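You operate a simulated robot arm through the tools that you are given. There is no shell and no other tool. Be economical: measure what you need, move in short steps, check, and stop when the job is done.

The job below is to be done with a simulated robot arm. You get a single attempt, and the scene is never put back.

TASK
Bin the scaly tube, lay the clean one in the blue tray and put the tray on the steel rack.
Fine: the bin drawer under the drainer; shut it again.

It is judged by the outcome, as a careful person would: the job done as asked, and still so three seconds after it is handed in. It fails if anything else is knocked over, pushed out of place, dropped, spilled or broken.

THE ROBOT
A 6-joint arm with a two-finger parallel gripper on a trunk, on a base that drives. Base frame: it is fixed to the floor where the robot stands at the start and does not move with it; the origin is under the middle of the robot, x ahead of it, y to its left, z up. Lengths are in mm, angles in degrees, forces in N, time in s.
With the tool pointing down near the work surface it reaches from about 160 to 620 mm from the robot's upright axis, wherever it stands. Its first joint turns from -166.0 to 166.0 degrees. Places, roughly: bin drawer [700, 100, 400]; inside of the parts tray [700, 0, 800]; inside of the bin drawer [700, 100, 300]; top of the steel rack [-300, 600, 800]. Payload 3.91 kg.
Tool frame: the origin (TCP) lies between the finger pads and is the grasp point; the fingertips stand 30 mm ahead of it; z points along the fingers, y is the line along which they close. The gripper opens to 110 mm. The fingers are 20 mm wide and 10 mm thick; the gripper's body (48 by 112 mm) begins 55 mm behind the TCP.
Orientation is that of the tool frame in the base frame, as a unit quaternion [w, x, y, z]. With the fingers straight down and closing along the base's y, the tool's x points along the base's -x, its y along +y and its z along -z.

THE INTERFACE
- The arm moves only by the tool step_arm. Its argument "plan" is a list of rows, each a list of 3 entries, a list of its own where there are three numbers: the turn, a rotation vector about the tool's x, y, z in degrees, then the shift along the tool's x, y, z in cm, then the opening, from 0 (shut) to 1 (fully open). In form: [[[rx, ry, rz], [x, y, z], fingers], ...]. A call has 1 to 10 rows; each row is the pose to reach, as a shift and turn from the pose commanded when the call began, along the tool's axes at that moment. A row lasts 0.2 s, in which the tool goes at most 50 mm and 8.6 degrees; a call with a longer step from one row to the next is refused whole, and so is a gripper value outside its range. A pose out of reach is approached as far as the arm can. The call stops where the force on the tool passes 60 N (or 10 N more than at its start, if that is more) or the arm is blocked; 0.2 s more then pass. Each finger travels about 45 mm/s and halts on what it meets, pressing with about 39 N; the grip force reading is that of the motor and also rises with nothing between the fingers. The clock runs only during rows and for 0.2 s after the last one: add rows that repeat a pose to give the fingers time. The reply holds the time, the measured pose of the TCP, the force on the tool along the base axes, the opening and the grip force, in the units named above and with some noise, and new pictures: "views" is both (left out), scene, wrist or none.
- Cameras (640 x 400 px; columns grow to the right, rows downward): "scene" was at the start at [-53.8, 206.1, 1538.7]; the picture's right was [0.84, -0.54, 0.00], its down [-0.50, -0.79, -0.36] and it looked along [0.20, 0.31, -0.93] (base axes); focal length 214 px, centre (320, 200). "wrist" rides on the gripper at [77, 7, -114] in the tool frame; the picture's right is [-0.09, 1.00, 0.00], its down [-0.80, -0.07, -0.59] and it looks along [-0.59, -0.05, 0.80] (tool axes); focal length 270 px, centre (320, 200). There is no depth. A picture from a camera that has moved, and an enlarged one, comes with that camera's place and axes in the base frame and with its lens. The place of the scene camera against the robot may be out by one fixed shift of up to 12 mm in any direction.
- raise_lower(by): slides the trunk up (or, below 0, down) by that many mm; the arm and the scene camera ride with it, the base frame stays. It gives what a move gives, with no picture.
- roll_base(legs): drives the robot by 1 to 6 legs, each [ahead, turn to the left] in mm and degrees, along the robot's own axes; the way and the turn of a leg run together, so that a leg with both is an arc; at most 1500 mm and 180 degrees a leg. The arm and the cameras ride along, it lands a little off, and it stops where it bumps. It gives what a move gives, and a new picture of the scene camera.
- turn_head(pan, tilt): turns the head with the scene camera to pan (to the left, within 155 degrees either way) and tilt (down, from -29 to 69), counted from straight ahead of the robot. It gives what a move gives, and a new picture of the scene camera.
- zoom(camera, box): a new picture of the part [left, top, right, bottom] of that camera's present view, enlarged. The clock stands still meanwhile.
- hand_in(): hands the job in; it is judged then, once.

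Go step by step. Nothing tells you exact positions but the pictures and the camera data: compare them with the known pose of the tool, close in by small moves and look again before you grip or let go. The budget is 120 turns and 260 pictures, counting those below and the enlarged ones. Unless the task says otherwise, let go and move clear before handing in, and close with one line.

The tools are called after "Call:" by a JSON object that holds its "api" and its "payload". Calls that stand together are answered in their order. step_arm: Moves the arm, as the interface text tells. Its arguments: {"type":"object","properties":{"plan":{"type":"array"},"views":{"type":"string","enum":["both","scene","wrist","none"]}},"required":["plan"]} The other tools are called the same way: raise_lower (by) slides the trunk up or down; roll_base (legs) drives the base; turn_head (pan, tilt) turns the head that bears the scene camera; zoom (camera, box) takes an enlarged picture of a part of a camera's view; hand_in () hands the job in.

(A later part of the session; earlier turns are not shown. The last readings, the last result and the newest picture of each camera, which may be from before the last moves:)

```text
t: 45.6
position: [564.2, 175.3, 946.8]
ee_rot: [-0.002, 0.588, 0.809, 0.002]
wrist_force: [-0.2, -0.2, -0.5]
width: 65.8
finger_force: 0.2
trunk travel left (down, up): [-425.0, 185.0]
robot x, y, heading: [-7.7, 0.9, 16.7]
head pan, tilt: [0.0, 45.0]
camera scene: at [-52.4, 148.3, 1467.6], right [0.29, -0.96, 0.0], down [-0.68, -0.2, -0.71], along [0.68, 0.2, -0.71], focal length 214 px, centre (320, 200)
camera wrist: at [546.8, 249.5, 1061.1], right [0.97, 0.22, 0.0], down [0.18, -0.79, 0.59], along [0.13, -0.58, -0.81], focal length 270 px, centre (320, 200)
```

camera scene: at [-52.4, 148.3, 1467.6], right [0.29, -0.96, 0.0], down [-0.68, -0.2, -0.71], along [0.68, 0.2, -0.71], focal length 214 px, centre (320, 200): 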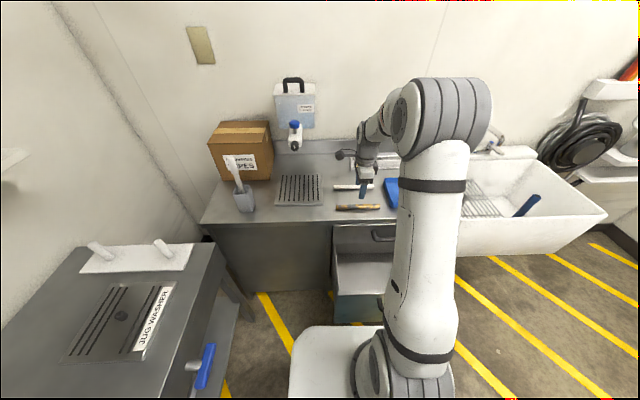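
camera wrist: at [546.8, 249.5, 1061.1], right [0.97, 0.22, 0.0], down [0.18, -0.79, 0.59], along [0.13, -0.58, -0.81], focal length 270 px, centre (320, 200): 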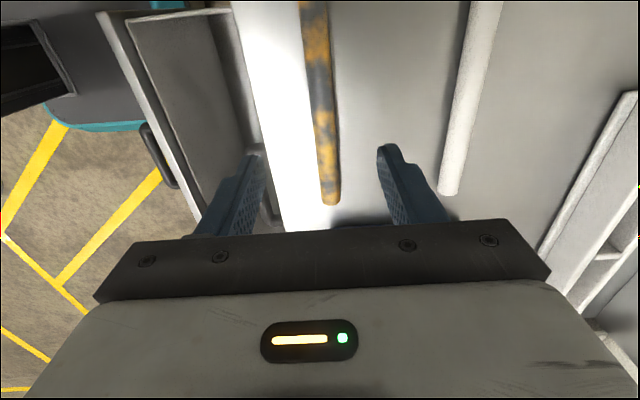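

The fingers line up across the scaly tube. I'll descend partway and check the height.

Call:
{"api": "step_arm", "payload": {"plan": [[[0, 0, 0], [-1, 0, 3], 0.6], [[0, 0, 0], [-1, 0, 6], 0.6], [[0, 0, 0], [-1, 0, 8.5], 0.6], [[0, 0, 0], [-1, 0, 8.5], 0.6]], "views": "both"}}

Call:
{"api": "zoom", "payload": {"camera": "scene", "box": [300, 130, 440, 230]}}

```text
t: 46.6
position: [568.6, 164.5, 861.1]
ee_rot: [-0.002, 0.587, 0.809, 0.001]
wrist_force: [-0.1, 0.2, 0.3]
width: 65.7
finger_force: 0.1
trunk travel left (down, up): [-425.0, 185.0]
robot x, y, heading: [-8.1, 1.0, 16.7]
head pan, tilt: [0.0, 45.0]
camera scene: at [-52.3, 148.3, 1467.6], right [0.29, -0.96, 0.0], down [-0.68, -0.2, -0.71], along [0.68, 0.2, -0.71], focal length 214 px, centre (320, 200)
camera wrist: at [550.7, 239.6, 975.8], right [0.97, 0.23, 0.0], down [0.18, -0.79, 0.59], along [0.13, -0.58, -0.81], focal length 270 px, centre (320, 200)
```

scene: 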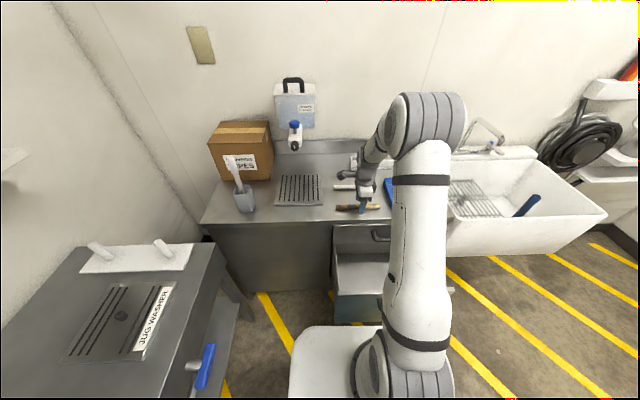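
wrist: 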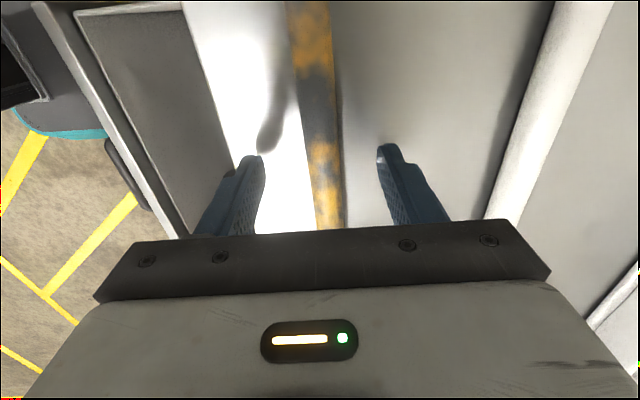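

```text
4.00 times, centred on (370, 180) of scene
camera zoom: at [-52.3, 148.3, 1467.6], right [0.29, -0.96, 0.0], down [-0.68, -0.2, -0.71], along [0.68, 0.2, -0.71], focal length 858 px, centre (120, 280)
```

zoom: 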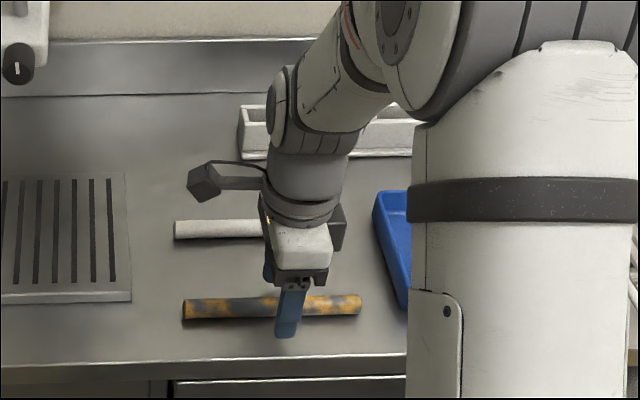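

Call:
{"api": "step_arm", "payload": {"plan": [[[0, 0, 0], [0.6, 0, 1.5], 0.6], [[0, 0, 0], [0.6, 0, 2.5], 0.6], [[0, 0, 0], [0.6, 0, 2.5], 0.6]], "views": "wrist"}}

Call:
{"api": "zoom", "payload": {"camera": "scene", "box": [330, 165, 410, 225]}}

```text
t: 47.2
position: [568.4, 169.1, 851.9]
ee_rot: [0.004, 0.587, 0.81, 0.008]
wrist_force: [-8.9, -3.8, 33.5]
width: 70.6
finger_force: 4.3
trunk travel left (down, up): [-425.0, 185.0]
robot x, y, heading: [-9.0, -0.1, 16.7]
head pan, tilt: [0.0, 45.0]
stopped in row 2: the force on the tool passed its limit (the readings are from after the stop); the commanded pose is now the measured one
camera wrist: at [549.2, 244.3, 965.5], right [0.97, 0.23, 0.02], down [0.17, -0.79, 0.59], along [0.15, -0.57, -0.81], focal length 270 px, centre (320, 200)
```

wrist: 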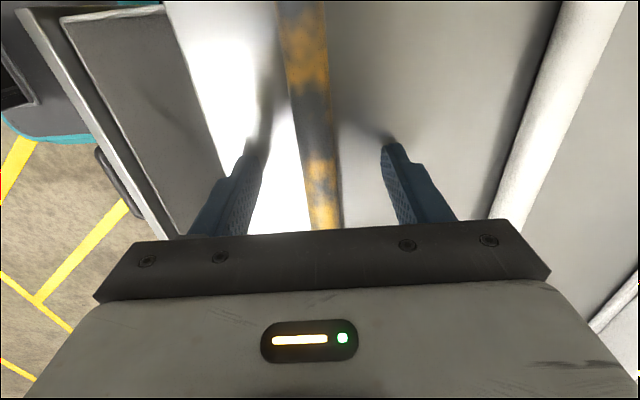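

```text
6.67 times, centred on (370, 195) of scene
camera zoom: at [-56.5, 147.0, 1468.1], right [0.29, -0.96, 0.0], down [-0.68, -0.2, -0.71], along [0.68, 0.2, -0.7], focal length 1430 px, centre (-13, 233)
```

zoom: 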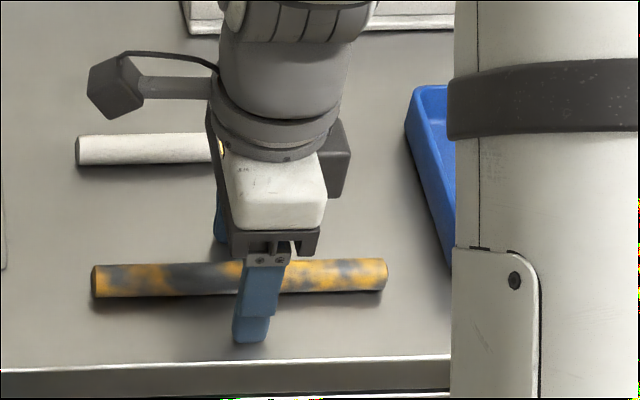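

Contact shows the counter top is at about z=820. I'll lift 3 mm, level the tool and close on the tube.

Call:
{"api": "step_arm", "payload": {"plan": [[[1, 0, 0], [0, 0, -0.4], 0.6], [[1, 0, 0], [0, 0, -0.4], 0.3], [[1, 0, 0], [0, 0, -0.4], 0.1], [[1, 0, 0], [0, 0, -0.4], 0], [[1, 0, 0], [0, 0, -0.4], 0], [[1, 0, 0], [0, 0, -0.4], 0]], "views": "wrist"}}

```text
t: 48.6
position: [571.3, 171.2, 849.9]
ee_rot: [-0.002, 0.587, 0.809, 0.0]
wrist_force: [5.3, 2.7, 8.6]
width: 17.5
finger_force: 39.4
trunk travel left (down, up): [-425.0, 185.0]
robot x, y, heading: [-8.5, 0.8, 16.7]
head pan, tilt: [0.0, 45.0]
camera wrist: at [553.7, 246.2, 964.8], right [0.97, 0.23, 0.0], down [0.18, -0.78, 0.59], along [0.13, -0.58, -0.81], focal length 270 px, centre (320, 200)
```

wrist: 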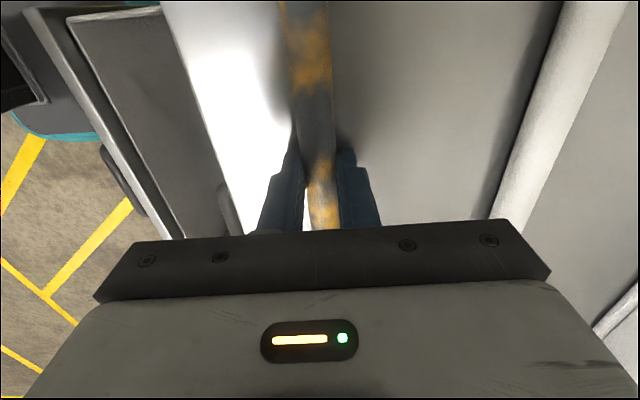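

The scaly tube is gripped. I'll lift it and bring it out over the open drawer.

Call:
{"api": "step_arm", "payload": {"plan": [[[0, 0, 0], [0, 0, -3], 0], [[0, 0, 0], [0, 0, -7], 0], [[0, 0, 0], [-1, -4, -9], 0], [[0, 0, 0], [-2, -8, -9], 0], [[0, 0, 0], [-3, -12, -9], 0], [[0, 0, 0], [-4, -15.5, -9], 0], [[0, 0, 0], [-4.3, -19, -9], 0], [[0, 0, 0], [-4.3, -19, -9], 0]], "views": "both"}}

```text
t: 50.4
position: [402.7, 70.6, 939.7]
ee_rot: [-0.002, 0.587, 0.81, -0.001]
wrist_force: [-0.4, 0.3, -0.7]
width: 17.3
finger_force: 38.9
trunk travel left (down, up): [-425.0, 185.0]
robot x, y, heading: [-3.0, 3.0, 16.5]
head pan, tilt: [0.0, 45.0]
camera scene: at [-52.7, 148.2, 1467.6], right [0.29, -0.96, 0.0], down [-0.68, -0.2, -0.71], along [0.68, 0.2, -0.71], focal length 214 px, centre (320, 200)
camera wrist: at [386.2, 145.5, 1054.9], right [0.97, 0.23, 0.0], down [0.18, -0.78, 0.59], along [0.13, -0.58, -0.81], focal length 270 px, centre (320, 200)
```

scene: 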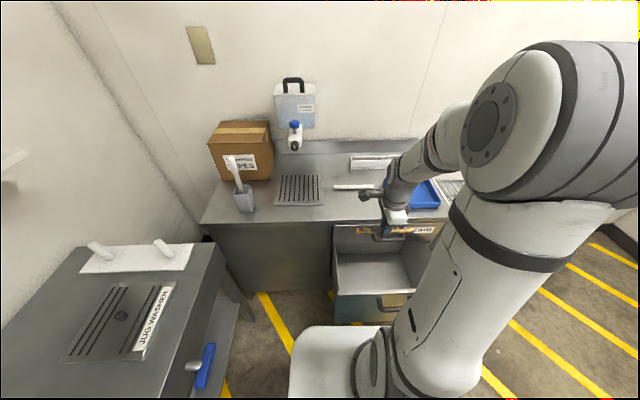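
wrist: 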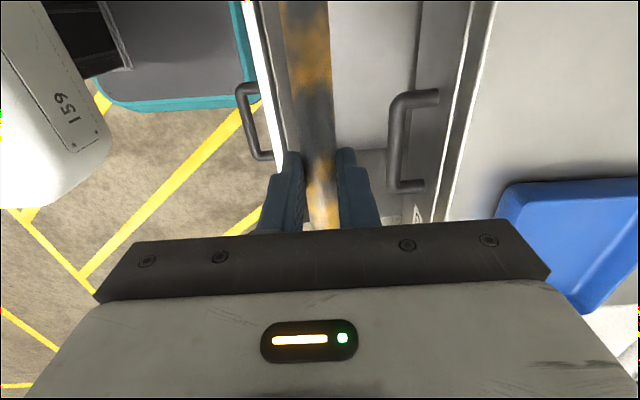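

I'll shift slightly so the gripper body clears both the drawer's front wall and the CAPS handle, then lower with the trunk.

Call:
{"api": "step_arm", "payload": {"plan": [[[0, 0, 0], [1, 1.2, 0], 0], [[0, 0, 0], [2, 2.4, 0], 0], [[0, 0, 0], [2, 2.4, 0], 0]], "views": "none"}}

Call:
{"api": "raise_lower", "payload": {"by": -230}}

Call:
{"api": "zoom", "payload": {"camera": "wrist", "box": [0, 0, 640, 400]}}

Call:
{"api": "zoom", "payload": {"camera": "scene", "box": [280, 100, 520, 250]}}

```text
t: 51.2
position: [419.5, 97.3, 940.5]
ee_rot: [-0.003, 0.587, 0.81, -0.001]
wrist_force: [0.1, 0.4, -0.8]
width: 17.3
finger_force: 38.9
trunk travel left (down, up): [-425.0, 185.0]
robot x, y, heading: [-8.4, 0.9, 16.6]
head pan, tilt: [0.0, 45.0]
```

```text
t: 53.7
position: [419.3, 96.7, 711.8]
ee_rot: [-0.002, 0.588, 0.809, -0.001]
wrist_force: [-0.5, -0.6, -0.4]
width: 17.8
finger_force: 39.2
trunk travel left (down, up): [-195.0, 415.0]
robot x, y, heading: [-8.2, 1.0, 16.8]
head pan, tilt: [0.0, 45.0]
```

```text
1.00 times, centred on (320, 200) of wrist
camera zoom: at [402.5, 172.4, 825.1], right [0.97, 0.23, 0.0], down [0.18, -0.78, 0.59], along [0.13, -0.58, -0.81], focal length 270 px, centre (320, 200)
```

zoom: 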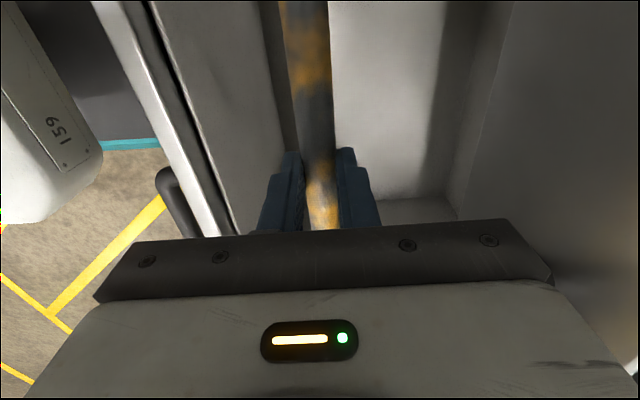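

```text
2.67 times, centred on (400, 175) of scene
camera zoom: at [-52.6, 148.2, 1237.6], right [0.29, -0.96, 0.0], down [-0.68, -0.2, -0.71], along [0.68, 0.2, -0.71], focal length 572 px, centre (107, 267)
```

zoom: 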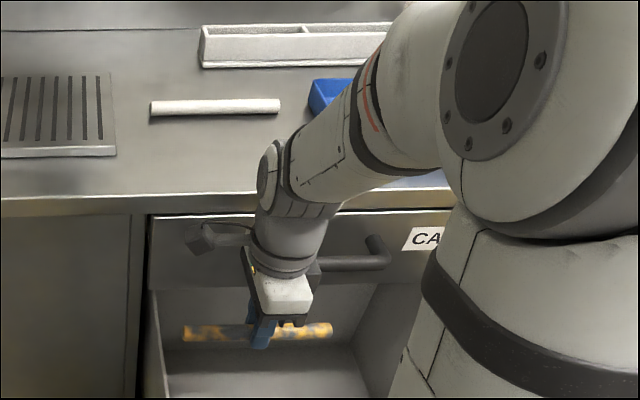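

Call:
{"api": "raise_lower", "payload": {"by": -120}}

Call:
{"api": "zoom", "payload": {"camera": "wrist", "box": [0, 0, 640, 400]}}

Call:
{"api": "zoom", "payload": {"camera": "scene", "box": [280, 60, 520, 210]}}

```text
t: 55.2
position: [419.2, 98.3, 590.6]
ee_rot: [-0.002, 0.587, 0.809, -0.001]
wrist_force: [0.8, 0.2, -0.7]
width: 17.1
finger_force: 39.2
trunk travel left (down, up): [-75.0, 535.0]
robot x, y, heading: [-5.6, 3.2, 16.8]
head pan, tilt: [0.0, 45.0]
```

```text
1.00 times, centred on (320, 200) of wrist
camera zoom: at [402.5, 172.4, 705.1], right [0.97, 0.23, 0.0], down [0.18, -0.78, 0.59], along [0.13, -0.58, -0.81], focal length 270 px, centre (320, 200)
```

zoom: 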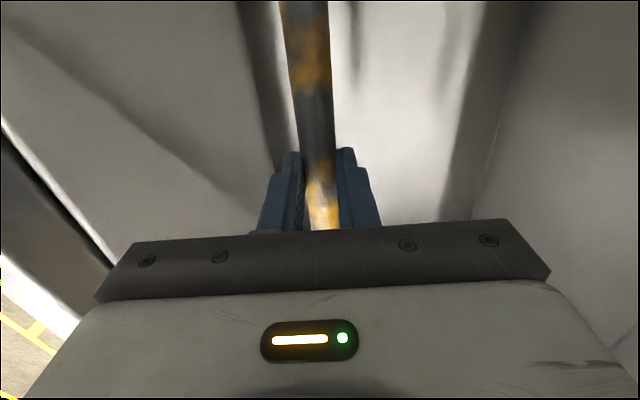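

```text
2.67 times, centred on (400, 135) of scene
camera zoom: at [-52.6, 148.2, 1117.6], right [0.29, -0.96, 0.0], down [-0.68, -0.2, -0.71], along [0.68, 0.2, -0.71], focal length 572 px, centre (107, 373)
```

zoom: 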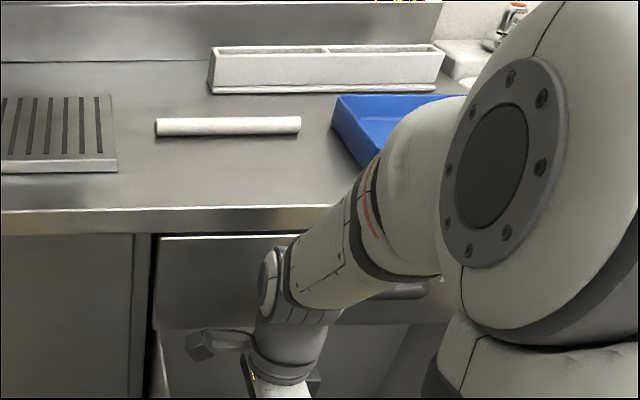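

The drawer floor seems close now, judging by the shadow. I'll lower in small arm steps until contact.

Call:
{"api": "step_arm", "payload": {"plan": [[[0, 0, 0], [0, 0, 0.7], 0], [[0, 0, 0], [0, 0, 1.4], 0], [[0, 0, 0], [0, 0, 2], 0], [[0, 0, 0], [0, 0, 2], 0]], "views": "wrist"}}

```text
t: 56.2
position: [418.9, 97.8, 570.8]
ee_rot: [-0.003, 0.587, 0.81, -0.002]
wrist_force: [-0.2, 0.9, -0.6]
width: 17.3
finger_force: 38.7
trunk travel left (down, up): [-75.0, 535.0]
robot x, y, heading: [-8.7, 5.8, 16.5]
head pan, tilt: [0.0, 45.0]
camera wrist: at [402.5, 172.9, 684.8], right [0.97, 0.23, 0.0], down [0.18, -0.78, 0.59], along [0.13, -0.58, -0.81], focal length 270 px, centre (320, 200)
```

wrist: 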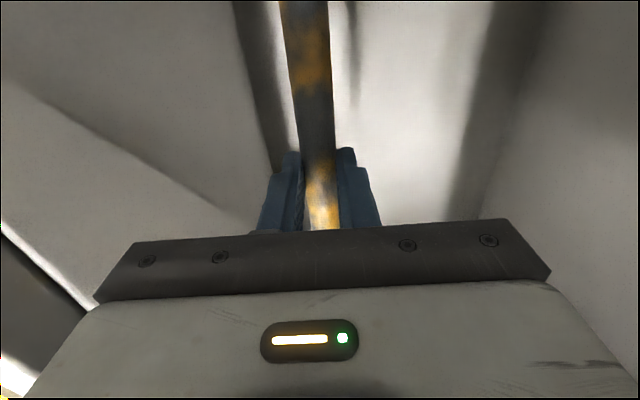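

Call:
{"api": "step_arm", "payload": {"plan": [[[0, 0, 0], [0, 0, 0.8], 0], [[0, 0, 0], [0, 0, 1.6], 0], [[0, 0, 0], [0, 0, 2.4], 0], [[0, 0, 0], [0, 0, 3.2], 0], [[0, 0, 0], [0, 0, 4], 0], [[0, 0, 0], [0, 0, 4], 0]], "views": "wrist"}}

Call:
{"api": "zoom", "payload": {"camera": "scene", "box": [280, 60, 520, 210]}}

```text
t: 57.6
position: [418.5, 96.9, 531.1]
ee_rot: [-0.002, 0.587, 0.81, -0.001]
wrist_force: [-0.4, -0.4, -0.9]
width: 17.2
finger_force: 39.2
trunk travel left (down, up): [-75.0, 535.0]
robot x, y, heading: [-11.9, -0.1, 16.8]
head pan, tilt: [0.0, 45.0]
camera wrist: at [401.6, 172.5, 645.4], right [0.97, 0.23, 0.0], down [0.18, -0.78, 0.59], along [0.13, -0.58, -0.81], focal length 270 px, centre (320, 200)
```

wrist: 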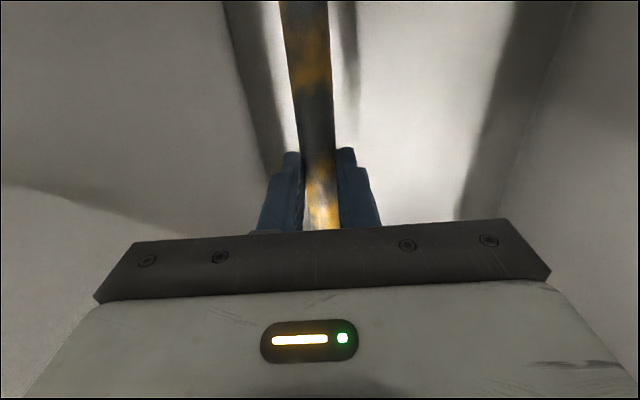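

```text
2.67 times, centred on (400, 135) of scene
camera zoom: at [-52.6, 148.2, 1117.6], right [0.29, -0.96, 0.0], down [-0.68, -0.2, -0.71], along [0.68, 0.2, -0.71], focal length 572 px, centre (107, 373)
```

zoom: 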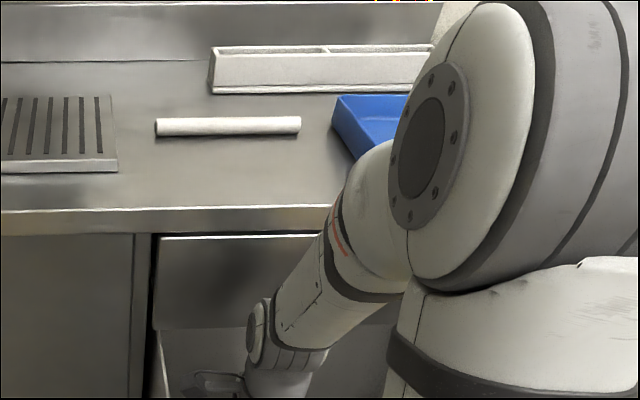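

There is still no contact, and the parallax suggests the floor is near z≈330. I'll keep lowering carefully.

Call:
{"api": "raise_lower", "payload": {"by": -70}}

Call:
{"api": "zoom", "payload": {"camera": "scene", "box": [280, 60, 520, 210]}}

Call:
{"api": "zoom", "payload": {"camera": "wrist", "box": [0, 0, 640, 400]}}

```text
t: 58.6
position: [418.2, 97.7, 461.6]
ee_rot: [-0.002, 0.587, 0.81, 0.0]
wrist_force: [-0.7, -0.8, -0.6]
width: 17.4
finger_force: 39.3
trunk travel left (down, up): [-5.0, 605.0]
robot x, y, heading: [-8.3, -0.8, 16.6]
head pan, tilt: [0.0, 45.0]
```

```text
2.67 times, centred on (400, 135) of scene
camera zoom: at [-52.6, 148.2, 1047.6], right [0.29, -0.96, 0.0], down [-0.68, -0.2, -0.71], along [0.68, 0.2, -0.71], focal length 572 px, centre (107, 373)
```

zoom: 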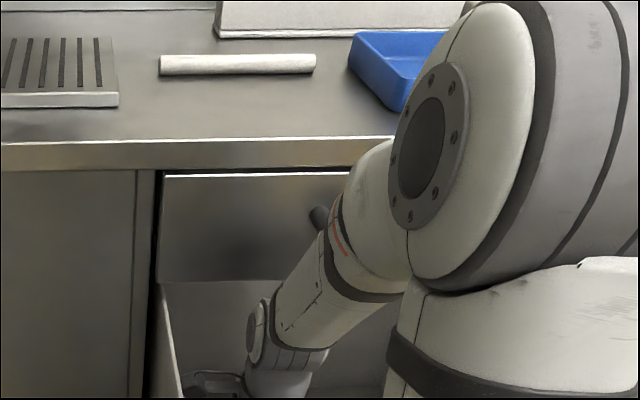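

```text
1.00 times, centred on (320, 200) of wrist
camera zoom: at [401.6, 172.5, 575.6], right [0.97, 0.23, 0.0], down [0.18, -0.78, 0.59], along [0.13, -0.58, -0.81], focal length 270 px, centre (320, 200)
```

zoom: 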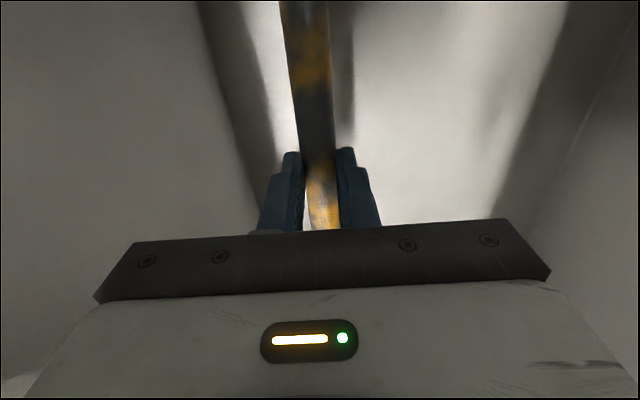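

Call:
{"api": "step_arm", "payload": {"plan": [[[0, 0, 0], [0, 0, 1], 0], [[0, 0, 0], [0, 0, 2], 0], [[0, 0, 0], [0, 0, 3], 0], [[0, 0, 0], [0, 0, 4], 0], [[0, 0, 0], [0, 0, 5], 0], [[0, 0, 0], [0, 0, 5], 0]], "views": "wrist"}}

Call:
{"api": "zoom", "payload": {"camera": "scene", "box": [280, 60, 520, 210]}}

```text
t: 60.0
position: [417.4, 98.3, 409.6]
ee_rot: [-0.002, 0.587, 0.809, 0.0]
wrist_force: [-0.9, -0.4, -0.4]
width: 17.3
finger_force: 38.5
trunk travel left (down, up): [-5.0, 605.0]
robot x, y, heading: [-8.6, -0.9, 16.7]
head pan, tilt: [0.0, 45.0]
camera wrist: at [400.7, 173.0, 524.5], right [0.97, 0.23, 0.0], down [0.18, -0.78, 0.59], along [0.13, -0.58, -0.81], focal length 270 px, centre (320, 200)
```

wrist: 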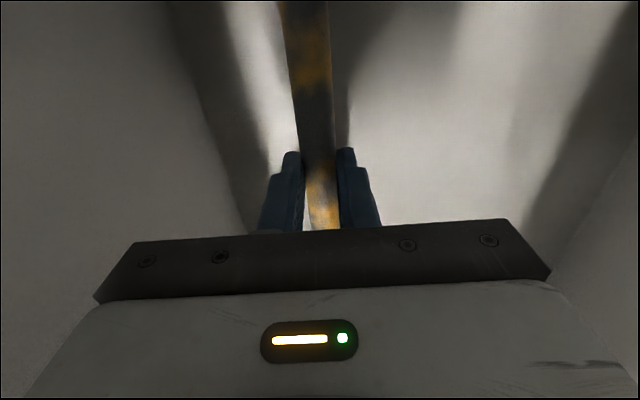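

```text
2.67 times, centred on (400, 135) of scene
camera zoom: at [-52.6, 148.2, 1047.6], right [0.29, -0.96, 0.0], down [-0.68, -0.2, -0.71], along [0.68, 0.2, -0.71], focal length 572 px, centre (107, 373)
```

zoom: 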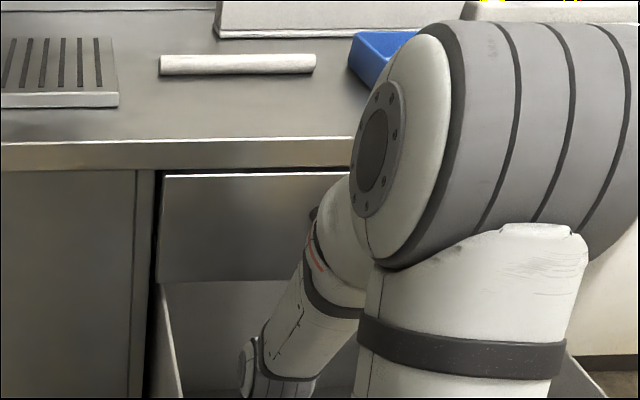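

Call:
{"api": "step_arm", "payload": {"plan": [[[0, 0, 0], [0, 0, 0.8], 0], [[0, 0, 0], [0, 0, 1.6], 0], [[0, 0, 0], [0, 0, 2.4], 0], [[0, 0, 0], [0, 0, 3.2], 0], [[0, 0, 0], [0, 0, 3.2], 0]], "views": "both"}}

```text
t: 61.2
position: [418.1, 98.0, 378.7]
ee_rot: [-0.002, 0.587, 0.809, 0.0]
wrist_force: [-0.1, -0.4, -0.8]
width: 17.4
finger_force: 39.4
trunk travel left (down, up): [-5.0, 605.0]
robot x, y, heading: [-7.5, 0.2, 16.7]
head pan, tilt: [0.0, 45.0]
camera scene: at [-52.5, 148.2, 1047.6], right [0.29, -0.96, 0.0], down [-0.68, -0.2, -0.71], along [0.68, 0.2, -0.71], focal length 214 px, centre (320, 200)
camera wrist: at [401.6, 172.8, 493.0], right [0.97, 0.23, 0.0], down [0.18, -0.78, 0.59], along [0.13, -0.58, -0.81], focal length 270 px, centre (320, 200)
```

scene: 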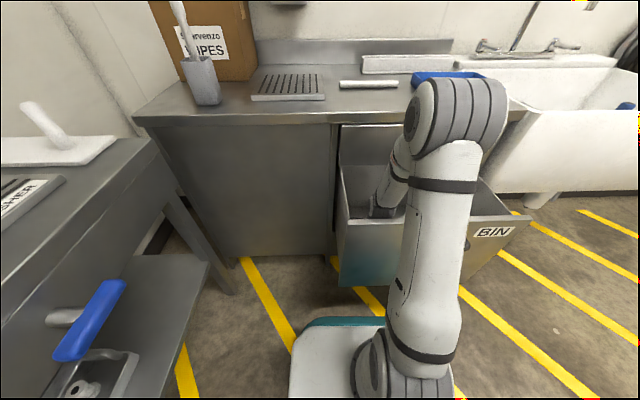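
wrist: 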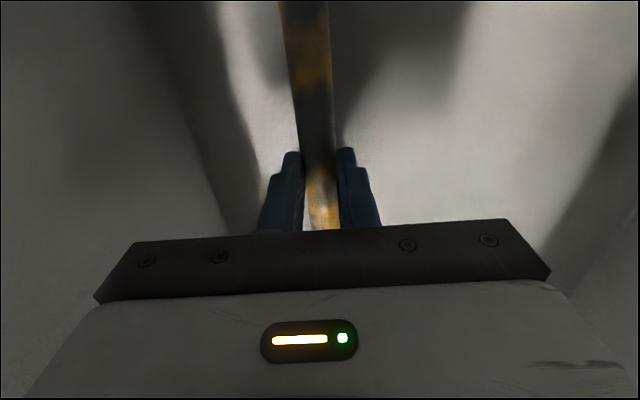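

Call:
{"api": "step_arm", "payload": {"plan": [[[0, 0, 0], [0, 0, 0.7], 0], [[0, 0, 0], [0, 0, 1.4], 0], [[0, 0, 0], [0, 0, 2.1], 0], [[0, 0, 0], [0, 0, 2.8], 0], [[0, 0, 0], [0, 0, 3.5], 0], [[0, 0, 0], [0, 0, 3.5], 0]], "views": "both"}}

```text
t: 62.6
position: [416.9, 98.3, 342.0]
ee_rot: [-0.003, 0.587, 0.81, -0.001]
wrist_force: [-0.6, 0.4, -0.6]
width: 17.3
finger_force: 38.7
trunk travel left (down, up): [-5.0, 605.0]
robot x, y, heading: [-6.9, -1.5, 16.6]
head pan, tilt: [0.0, 45.0]
camera scene: at [-52.5, 148.2, 1047.6], right [0.29, -0.96, 0.0], down [-0.68, -0.2, -0.71], along [0.68, 0.2, -0.71], focal length 214 px, centre (320, 200)
camera wrist: at [401.1, 172.9, 458.2], right [0.97, 0.23, 0.0], down [0.18, -0.78, 0.59], along [0.13, -0.58, -0.81], focal length 270 px, centre (320, 200)
```

scene: 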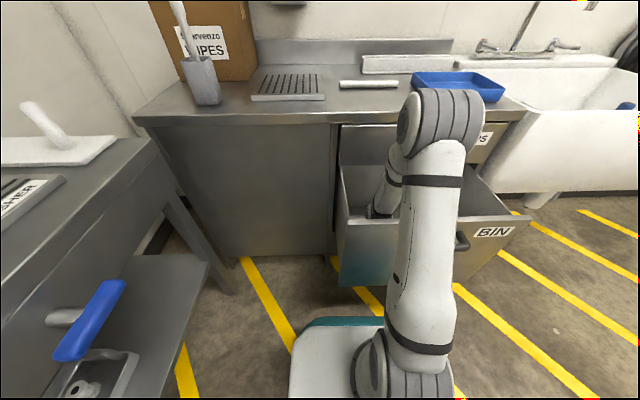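
wrist: 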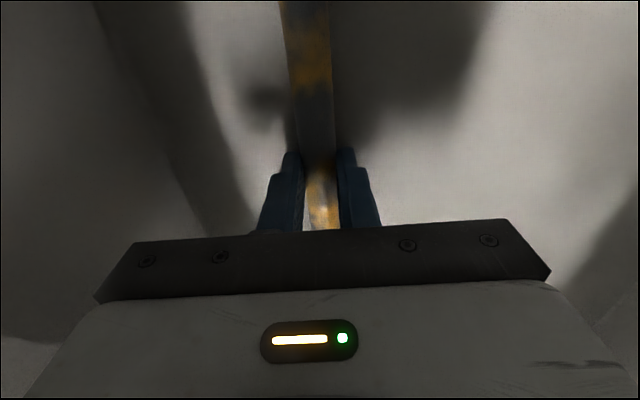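

Call:
{"api": "step_arm", "payload": {"plan": [[[0, 0, 0], [0, 0, 0.6], 0], [[0, 0, 0], [0, 0, 1.2], 0], [[0, 0, 0], [0, 0, 1.8], 0], [[0, 0, 0], [0, 0, 2.4], 0], [[0, 0, 0], [0, 0, 3], 0], [[0, 0, 0], [0, 0, 3], 0]], "views": "wrist"}}

```text
t: 63.1
position: [423.1, 97.6, 342.8]
ee_rot: [0.002, 0.587, 0.81, 0.006]
wrist_force: [-1.1, 5.1, 40.2]
width: 17.0
finger_force: 39.1
trunk travel left (down, up): [-5.0, 605.0]
robot x, y, heading: [-8.3, -0.4, 16.6]
head pan, tilt: [0.0, 45.0]
stopped in row 2: the force on the tool passed its limit (the readings are from after the stop); the commanded pose is now the measured one
camera wrist: at [403.5, 173.9, 456.8], right [0.97, 0.23, 0.01], down [0.17, -0.79, 0.59], along [0.14, -0.57, -0.81], focal length 270 px, centre (320, 200)
```

wrist: 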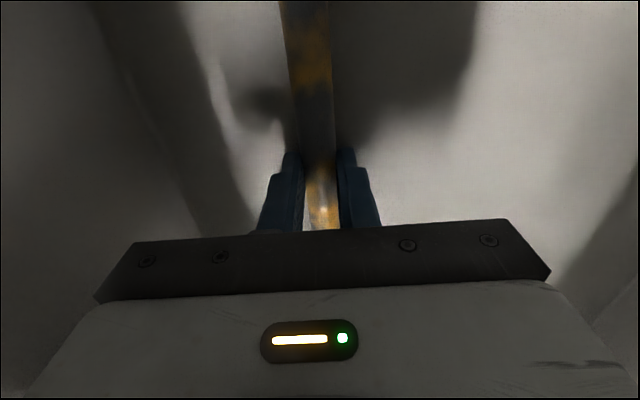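

The tube is on the drawer floor, so I'll open the fingers and lift straight up.

Call:
{"api": "step_arm", "payload": {"plan": [[[0, 0, 0], [0, 0, -0.3], 0.1], [[0, 0, 0], [0, 0, -0.3], 0.3], [[0, 0, 0], [0, 0, -0.3], 0.4], [[0, 0, 0], [0, 0, -0.3], 0.4], [[1, 0, 0], [0, 0, -3], 0.4], [[1, 0, 0], [0, 0, -7], 0.4], [[1, 0, 0], [0, 0, -10], 0.4], [[1, 0, 0], [0, 0, -10], 0.4]], "views": "both"}}

```text
t: 64.9
position: [420.9, 97.5, 440.2]
ee_rot: [-0.005, 0.587, 0.81, -0.006]
wrist_force: [-0.4, -0.3, -0.2]
width: 44.2
finger_force: 0.1
trunk travel left (down, up): [-5.0, 605.0]
robot x, y, heading: [-7.0, 1.1, 16.8]
head pan, tilt: [0.0, 45.0]
camera scene: at [-52.6, 148.2, 1047.6], right [0.29, -0.96, 0.0], down [-0.68, -0.2, -0.71], along [0.68, 0.2, -0.71], focal length 214 px, centre (320, 200)
camera wrist: at [405.5, 173.2, 554.3], right [0.97, 0.23, -0.01], down [0.19, -0.78, 0.59], along [0.12, -0.58, -0.8], focal length 270 px, centre (320, 200)
```

scene: 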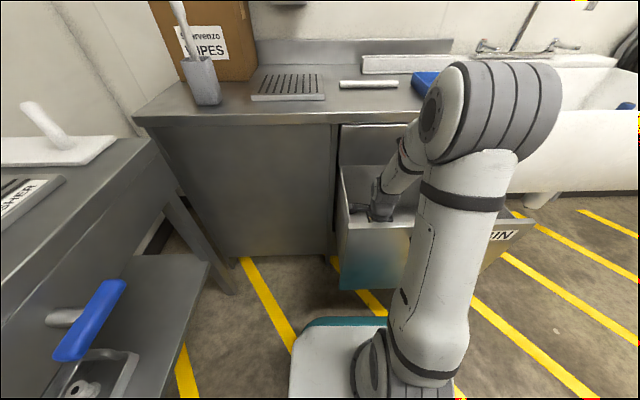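
wrist: 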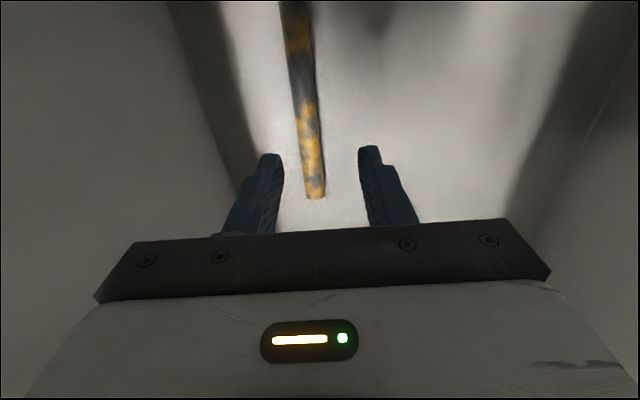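

The scaly tube is in the bin. I'll rise straight out of the drawer.

Call:
{"api": "step_arm", "payload": {"plan": [[[-0.6, 0, 0], [0, 0, -3], 0.4], [[-0.6, 0, 0], [0, 0, -7], 0.4], [[-0.6, 0, 0], [0, 0, -11], 0.4], [[-0.6, 0, 0], [0, 0, -15], 0.4], [[-0.6, 0, 0], [0, 0, -15], 0.4]], "views": "none"}}

Call:
{"api": "raise_lower", "payload": {"by": 200}}

Call:
{"api": "zoom", "payload": {"camera": "wrist", "box": [0, 0, 640, 400]}}

Call:
{"api": "zoom", "payload": {"camera": "scene", "box": [0, 0, 640, 400]}}

```text
t: 66.1
position: [425.2, 98.9, 588.9]
ee_rot: [-0.002, 0.587, 0.809, -0.001]
wrist_force: [-1.1, 1.4, 1.0]
width: 43.9
finger_force: 0.1
trunk travel left (down, up): [-5.0, 605.0]
robot x, y, heading: [-10.2, 0.4, 16.8]
head pan, tilt: [0.0, 45.0]
```

```text
t: 68.3
position: [423.8, 97.8, 789.3]
ee_rot: [-0.001, 0.587, 0.809, 0.0]
wrist_force: [0.5, 0.2, 0.2]
width: 44.0
finger_force: 0.1
trunk travel left (down, up): [-205.0, 405.0]
robot x, y, heading: [-10.5, 4.0, 16.8]
head pan, tilt: [0.0, 45.0]
```

```text
1.00 times, centred on (320, 200) of wrist
camera zoom: at [407.3, 173.9, 903.8], right [0.97, 0.23, 0.0], down [0.18, -0.78, 0.59], along [0.13, -0.58, -0.81], focal length 270 px, centre (320, 200)
```

zoom: 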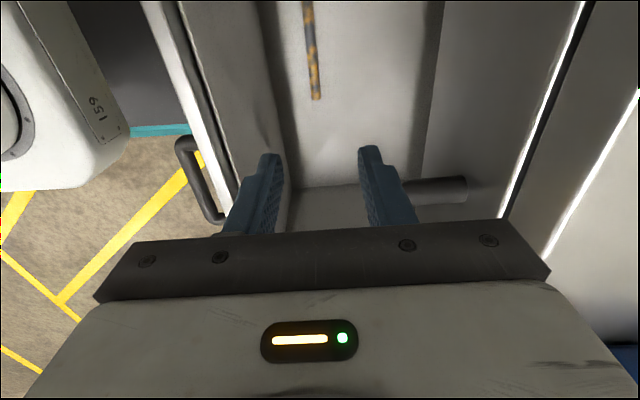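

```text
1.00 times, centred on (320, 200) of scene
camera zoom: at [-52.6, 148.2, 1247.5], right [0.29, -0.96, 0.0], down [-0.68, -0.2, -0.71], along [0.68, 0.2, -0.71], focal length 214 px, centre (320, 200)
```

zoom: 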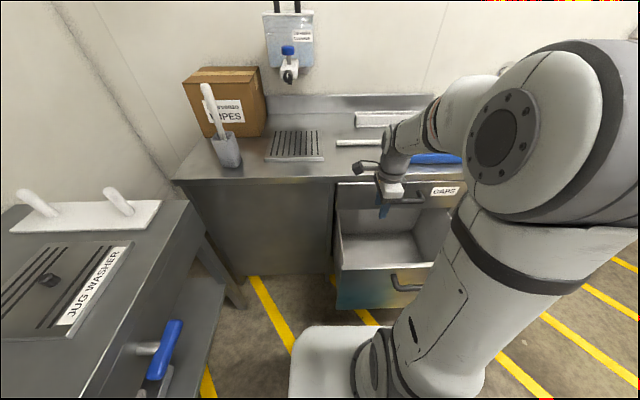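

Both the bin's contents and the counter look right. To shut the drawer, I'll back away, return to the pitched pose, grip the handle and push.

Call:
{"api": "roll_base", "payload": {"legs": [[-305, 0]]}}

Call:
{"api": "step_arm", "payload": {"plan": [[[0, 0, 0], [-3.5, 2, -1], 0.45], [[0, 0, 0], [-7, 4, -2], 0.45], [[0, 0, 0], [-9.9, 5.5, -3.2], 0.45], [[-8.5, 0, 0], [-9.9, 5.5, -3.2], 0.45], [[-17, 0, 0], [-9.9, 5.5, -3.2], 0.45], [[-25.5, 0, 0], [-9.9, 5.5, -3.2], 0.45], [[-34, 0, 0], [-9.9, 5.5, -3.2], 0.45], [[-42.5, 0, 0], [-9.9, 5.5, -3.2], 0.45], [[-51, 0, 0], [-9.9, 5.5, -3.2], 0.45], [[-59, 0, 0], [-9.9, 5.5, -3.2], 0.45]], "views": "none"}}

Call:
{"api": "raise_lower", "payload": {"by": -180}}

Call:
{"api": "zoom", "payload": {"camera": "wrist", "box": [0, 0, 640, 400]}}

Call:
{"api": "zoom", "payload": {"camera": "scene", "box": [0, 0, 640, 400]}}

```text
t: 70.4
position: [129.4, 11.0, 789.5]
ee_rot: [-0.001, 0.586, 0.811, -0.001]
wrist_force: [0.6, 0.2, -0.1]
width: 44.2
finger_force: 0.0
trunk travel left (down, up): [-205.0, 405.0]
robot x, y, heading: [-304.4, -89.4, 16.9]
head pan, tilt: [0.0, 45.0]
camera scene: at [-347.1, 59.6, 1247.6], right [0.29, -0.96, 0.0], down [-0.68, -0.21, -0.71], along [0.68, 0.21, -0.71], focal length 214 px, centre (320, 200)
```

scene: 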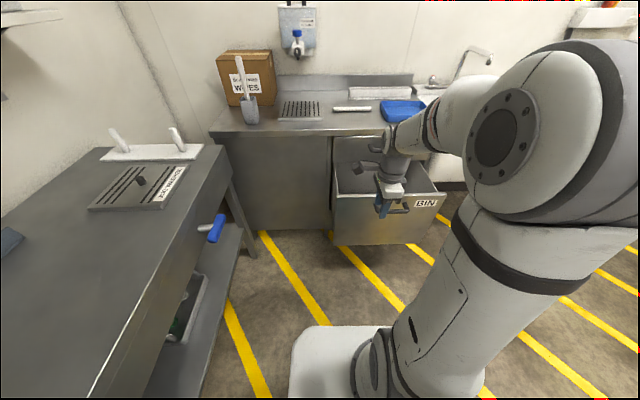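

```text
t: 72.6
position: [212.8, -66.4, 820.4]
ee_rot: [0.288, 0.511, 0.705, 0.399]
wrist_force: [-0.5, -0.3, 0.2]
width: 49.8
finger_force: 0.1
trunk travel left (down, up): [-205.0, 405.0]
robot x, y, heading: [-300.4, -89.2, 16.9]
head pan, tilt: [0.0, 45.0]
```

```text
t: 74.6
position: [213.7, -65.5, 640.7]
ee_rot: [0.288, 0.51, 0.705, 0.399]
wrist_force: [-0.3, 0.3, -0.9]
width: 49.4
finger_force: 0.1
trunk travel left (down, up): [-25.0, 585.0]
robot x, y, heading: [-302.8, -86.4, 16.8]
head pan, tilt: [0.0, 45.0]
```

```text
1.00 times, centred on (320, 200) of wrist
camera zoom: at [99.3, -22.0, 705.8], right [0.52, 0.08, 0.85], down [-0.27, -0.93, 0.24], along [0.81, -0.35, -0.46], focal length 270 px, centre (320, 200)
```

zoom: 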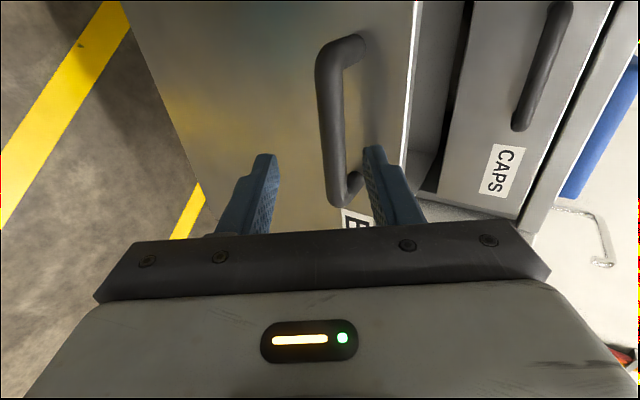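

```text
1.00 times, centred on (320, 200) of scene
camera zoom: at [-347.3, 59.6, 1067.6], right [0.29, -0.96, 0.0], down [-0.68, -0.21, -0.71], along [0.68, 0.21, -0.71], focal length 214 px, centre (320, 200)
```

zoom: 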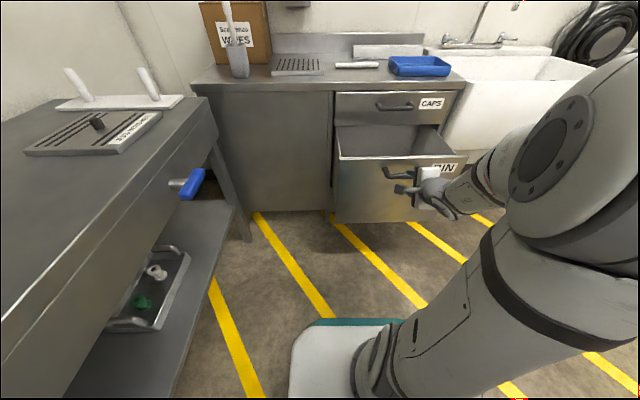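

Call:
{"api": "step_arm", "payload": {"plan": [[[0, 0, 0], [0.5, 0.6, 0], 0.45], [[0, 0, 0], [0.5, 1.2, 1], 0.45], [[0, 0, 0], [0.5, 1.2, 3], 0.45], [[0, 0, 0], [0.5, 1.2, 5], 0.45], [[0, 0, 0], [0.5, 1.2, 5], 0.45]], "views": "wrist"}}

```text
t: 75.8
position: [256.9, -44.3, 626.6]
ee_rot: [0.288, 0.51, 0.706, 0.399]
wrist_force: [-0.4, -0.7, 0.1]
width: 49.4
finger_force: 0.1
trunk travel left (down, up): [-25.0, 585.0]
robot x, y, heading: [-298.9, -86.3, 17.0]
head pan, tilt: [0.0, 45.0]
camera wrist: at [144.5, -1.2, 691.1], right [0.52, 0.08, 0.85], down [-0.27, -0.93, 0.25], along [0.81, -0.35, -0.46], focal length 270 px, centre (320, 200)
```

wrist: 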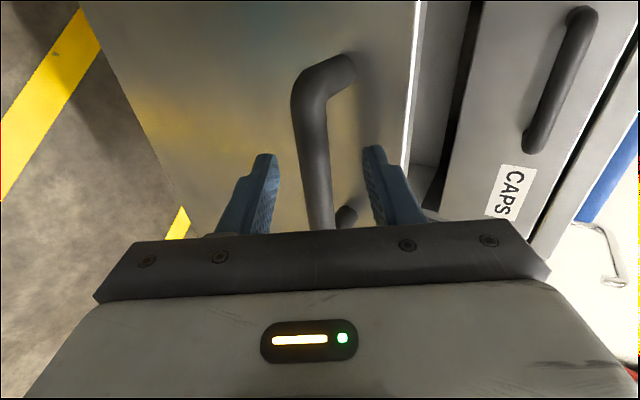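

Call:
{"api": "step_arm", "payload": {"plan": [[[0, 0, 0], [0.5, 0, 1.6], 0.45], [[0, 0, 0], [0.5, 0, 3], 0.4], [[0, 0, 0], [0.5, 0, 3], 0.2], [[0, 0, 0], [0.5, 0, 3], 0], [[0, 0, 0], [0.5, 0, 3], 0], [[0, 0, 0], [0.5, 0, 3], 0]], "views": "wrist"}}

Call:
{"api": "roll_base", "payload": {"legs": [[190, 0]]}}

```text
t: 77.2
position: [281.2, -31.9, 608.4]
ee_rot: [0.285, 0.512, 0.707, 0.396]
wrist_force: [-2.0, 2.2, -22.5]
width: 19.5
finger_force: 44.5
trunk travel left (down, up): [-25.0, 585.0]
robot x, y, heading: [-302.4, -86.3, 17.0]
head pan, tilt: [0.0, 45.0]
camera wrist: at [167.7, 11.8, 673.5], right [0.52, 0.08, 0.85], down [-0.26, -0.93, 0.25], along [0.81, -0.35, -0.47], focal length 270 px, centre (320, 200)
```

wrist: 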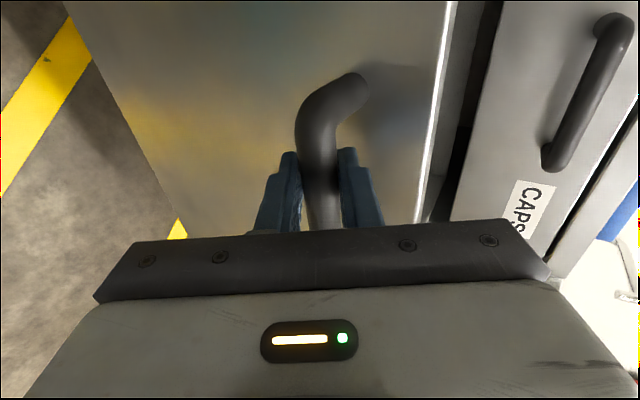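

```text
t: 78.7
position: [465.3, 25.7, 608.5]
ee_rot: [0.286, 0.511, 0.707, 0.397]
wrist_force: [-9.2, 27.8, -24.1]
width: 19.8
finger_force: 44.7
trunk travel left (down, up): [-25.0, 585.0]
robot x, y, heading: [-116.8, -30.6, 17.0]
head pan, tilt: [0.0, 45.0]
camera scene: at [-161.5, 117.2, 1067.3], right [0.29, -0.96, 0.0], down [-0.68, -0.21, -0.71], along [0.68, 0.2, -0.71], focal length 214 px, centre (320, 200)
```

scene: 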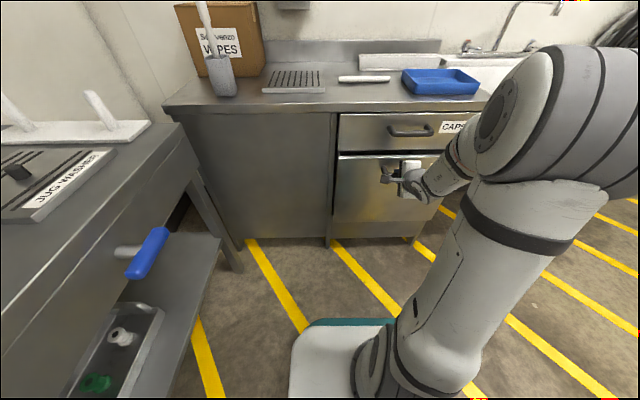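

The drawer is about 37 mm short of shut, so I'll push it the rest of the way.

Call:
{"api": "roll_base", "payload": {"legs": [[45, 0]]}}

Call:
{"api": "zoom", "payload": {"camera": "scene", "box": [280, 80, 480, 205]}}

Call:
{"api": "zoom", "payload": {"camera": "wrist", "box": [0, 0, 640, 400]}}

```text
t: 79.6
position: [503.8, 36.7, 604.4]
ee_rot: [0.282, 0.514, 0.708, 0.395]
wrist_force: [-47.9, -17.0, -24.6]
width: 19.6
finger_force: 45.2
trunk travel left (down, up): [-25.0, 585.0]
robot x, y, heading: [-74.3, -20.4, 17.2]
head pan, tilt: [0.0, 45.0]
camera scene: at [-121.2, 127.9, 1067.4], right [0.29, -0.96, 0.0], down [-0.68, -0.21, -0.71], along [0.68, 0.21, -0.71], focal length 214 px, centre (320, 200)
```

scene: 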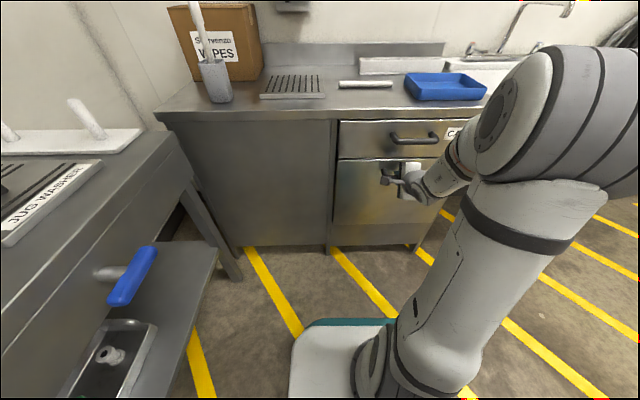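

```text
3.20 times, centred on (380, 142) of scene
camera zoom: at [-121.2, 127.9, 1067.4], right [0.29, -0.96, 0.0], down [-0.68, -0.21, -0.71], along [0.68, 0.21, -0.71], focal length 686 px, centre (128, 384)
```

zoom: 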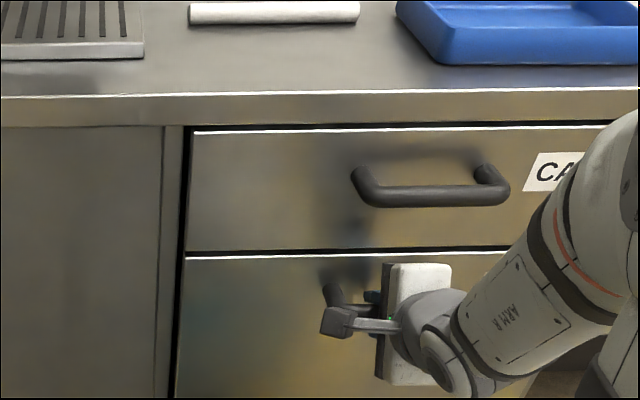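

```text
1.00 times, centred on (320, 200) of wrist
camera zoom: at [390.7, 80.3, 671.5], right [0.53, 0.08, 0.84], down [-0.26, -0.93, 0.25], along [0.81, -0.36, -0.47], focal length 270 px, centre (320, 200)
```

zoom: 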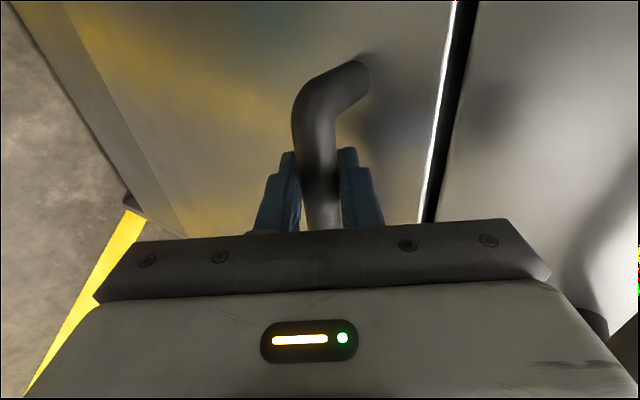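

The drawer is flush and shut. I'll release, retreat, raise up and reorient the tool to point down.

Call:
{"api": "step_arm", "payload": {"plan": [[[0, 0, 0], [0, 0, 0], 0.3], [[0, 0, 0], [0, 0, 0], 0.4], [[0, 0, 0], [0, 0, 0], 0.4], [[0, 0, 0], [0, 0, -3], 0.4], [[0, 0, 0], [0, 0, -6], 0.4], [[0, 0, 0], [0, 0, -7.5], 0.4], [[0, 0, 0], [0, 0, -7.5], 0.4]], "views": "none"}}

Call:
{"api": "raise_lower", "payload": {"by": 400}}

Call:
{"api": "step_arm", "payload": {"plan": [[[7.5, 0, 0], [0, 0, 0], 0.6], [[15, 0, 0], [0, 0, 0], 0.6], [[22.5, 0, 0], [0, 0, 0], 0.6], [[30, 0, 0], [0, 0, 0], 0.6], [[37.5, 0, 0], [0, 0, 0], 0.6], [[45, 0, 0], [0, 0, 0], 0.6], [[52, 0, 0], [0, 0, 0], 0.6], [[58.5, 0, 0], [0, 0, 0], 0.6], [[58.5, 0, 0], [0, 0, 0], 0.6]], "views": "both"}}

```text
t: 81.2
position: [443.2, 15.6, 643.5]
ee_rot: [0.282, 0.514, 0.708, 0.394]
wrist_force: [-0.3, -0.4, 0.7]
width: 43.8
finger_force: 0.0
trunk travel left (down, up): [-25.0, 585.0]
robot x, y, heading: [-71.5, -20.7, 16.6]
head pan, tilt: [0.0, 45.0]
```

```text
t: 85.1
position: [444.4, 16.5, 1043.4]
ee_rot: [0.282, 0.514, 0.708, 0.394]
wrist_force: [0.1, 0.1, 0.0]
width: 44.1
finger_force: 0.1
trunk travel left (down, up): [-425.0, 185.0]
robot x, y, heading: [-71.3, -14.7, 16.9]
head pan, tilt: [0.0, 45.0]
```

```text
t: 87.1
position: [443.1, 14.5, 1042.8]
ee_rot: [-0.005, 0.586, 0.81, -0.004]
wrist_force: [0.0, 1.4, 0.3]
width: 66.0
finger_force: 0.1
trunk travel left (down, up): [-425.0, 185.0]
robot x, y, heading: [-72.9, -16.4, 16.9]
head pan, tilt: [0.0, 45.0]
camera scene: at [-119.9, 128.6, 1467.6], right [0.29, -0.96, 0.0], down [-0.68, -0.21, -0.71], along [0.68, 0.21, -0.71], focal length 214 px, centre (320, 200)
camera wrist: at [426.8, 90.4, 1157.5], right [0.97, 0.23, -0.01], down [0.19, -0.78, 0.59], along [0.13, -0.58, -0.81], focal length 270 px, centre (320, 200)
```

scene: 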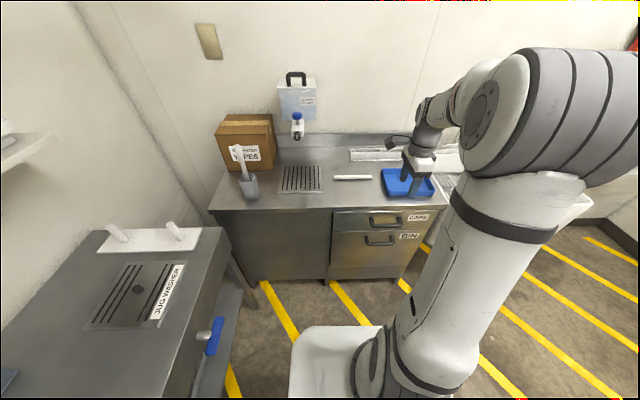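
wrist: 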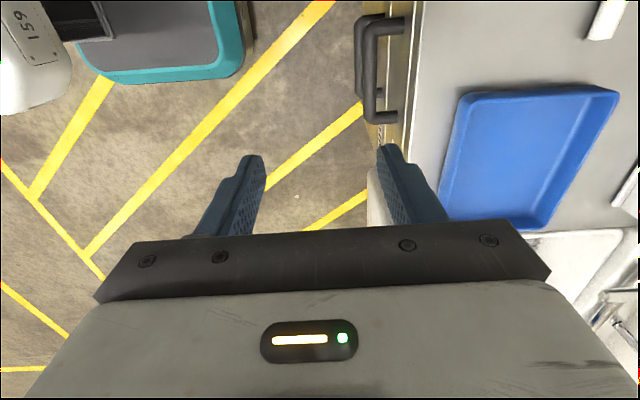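

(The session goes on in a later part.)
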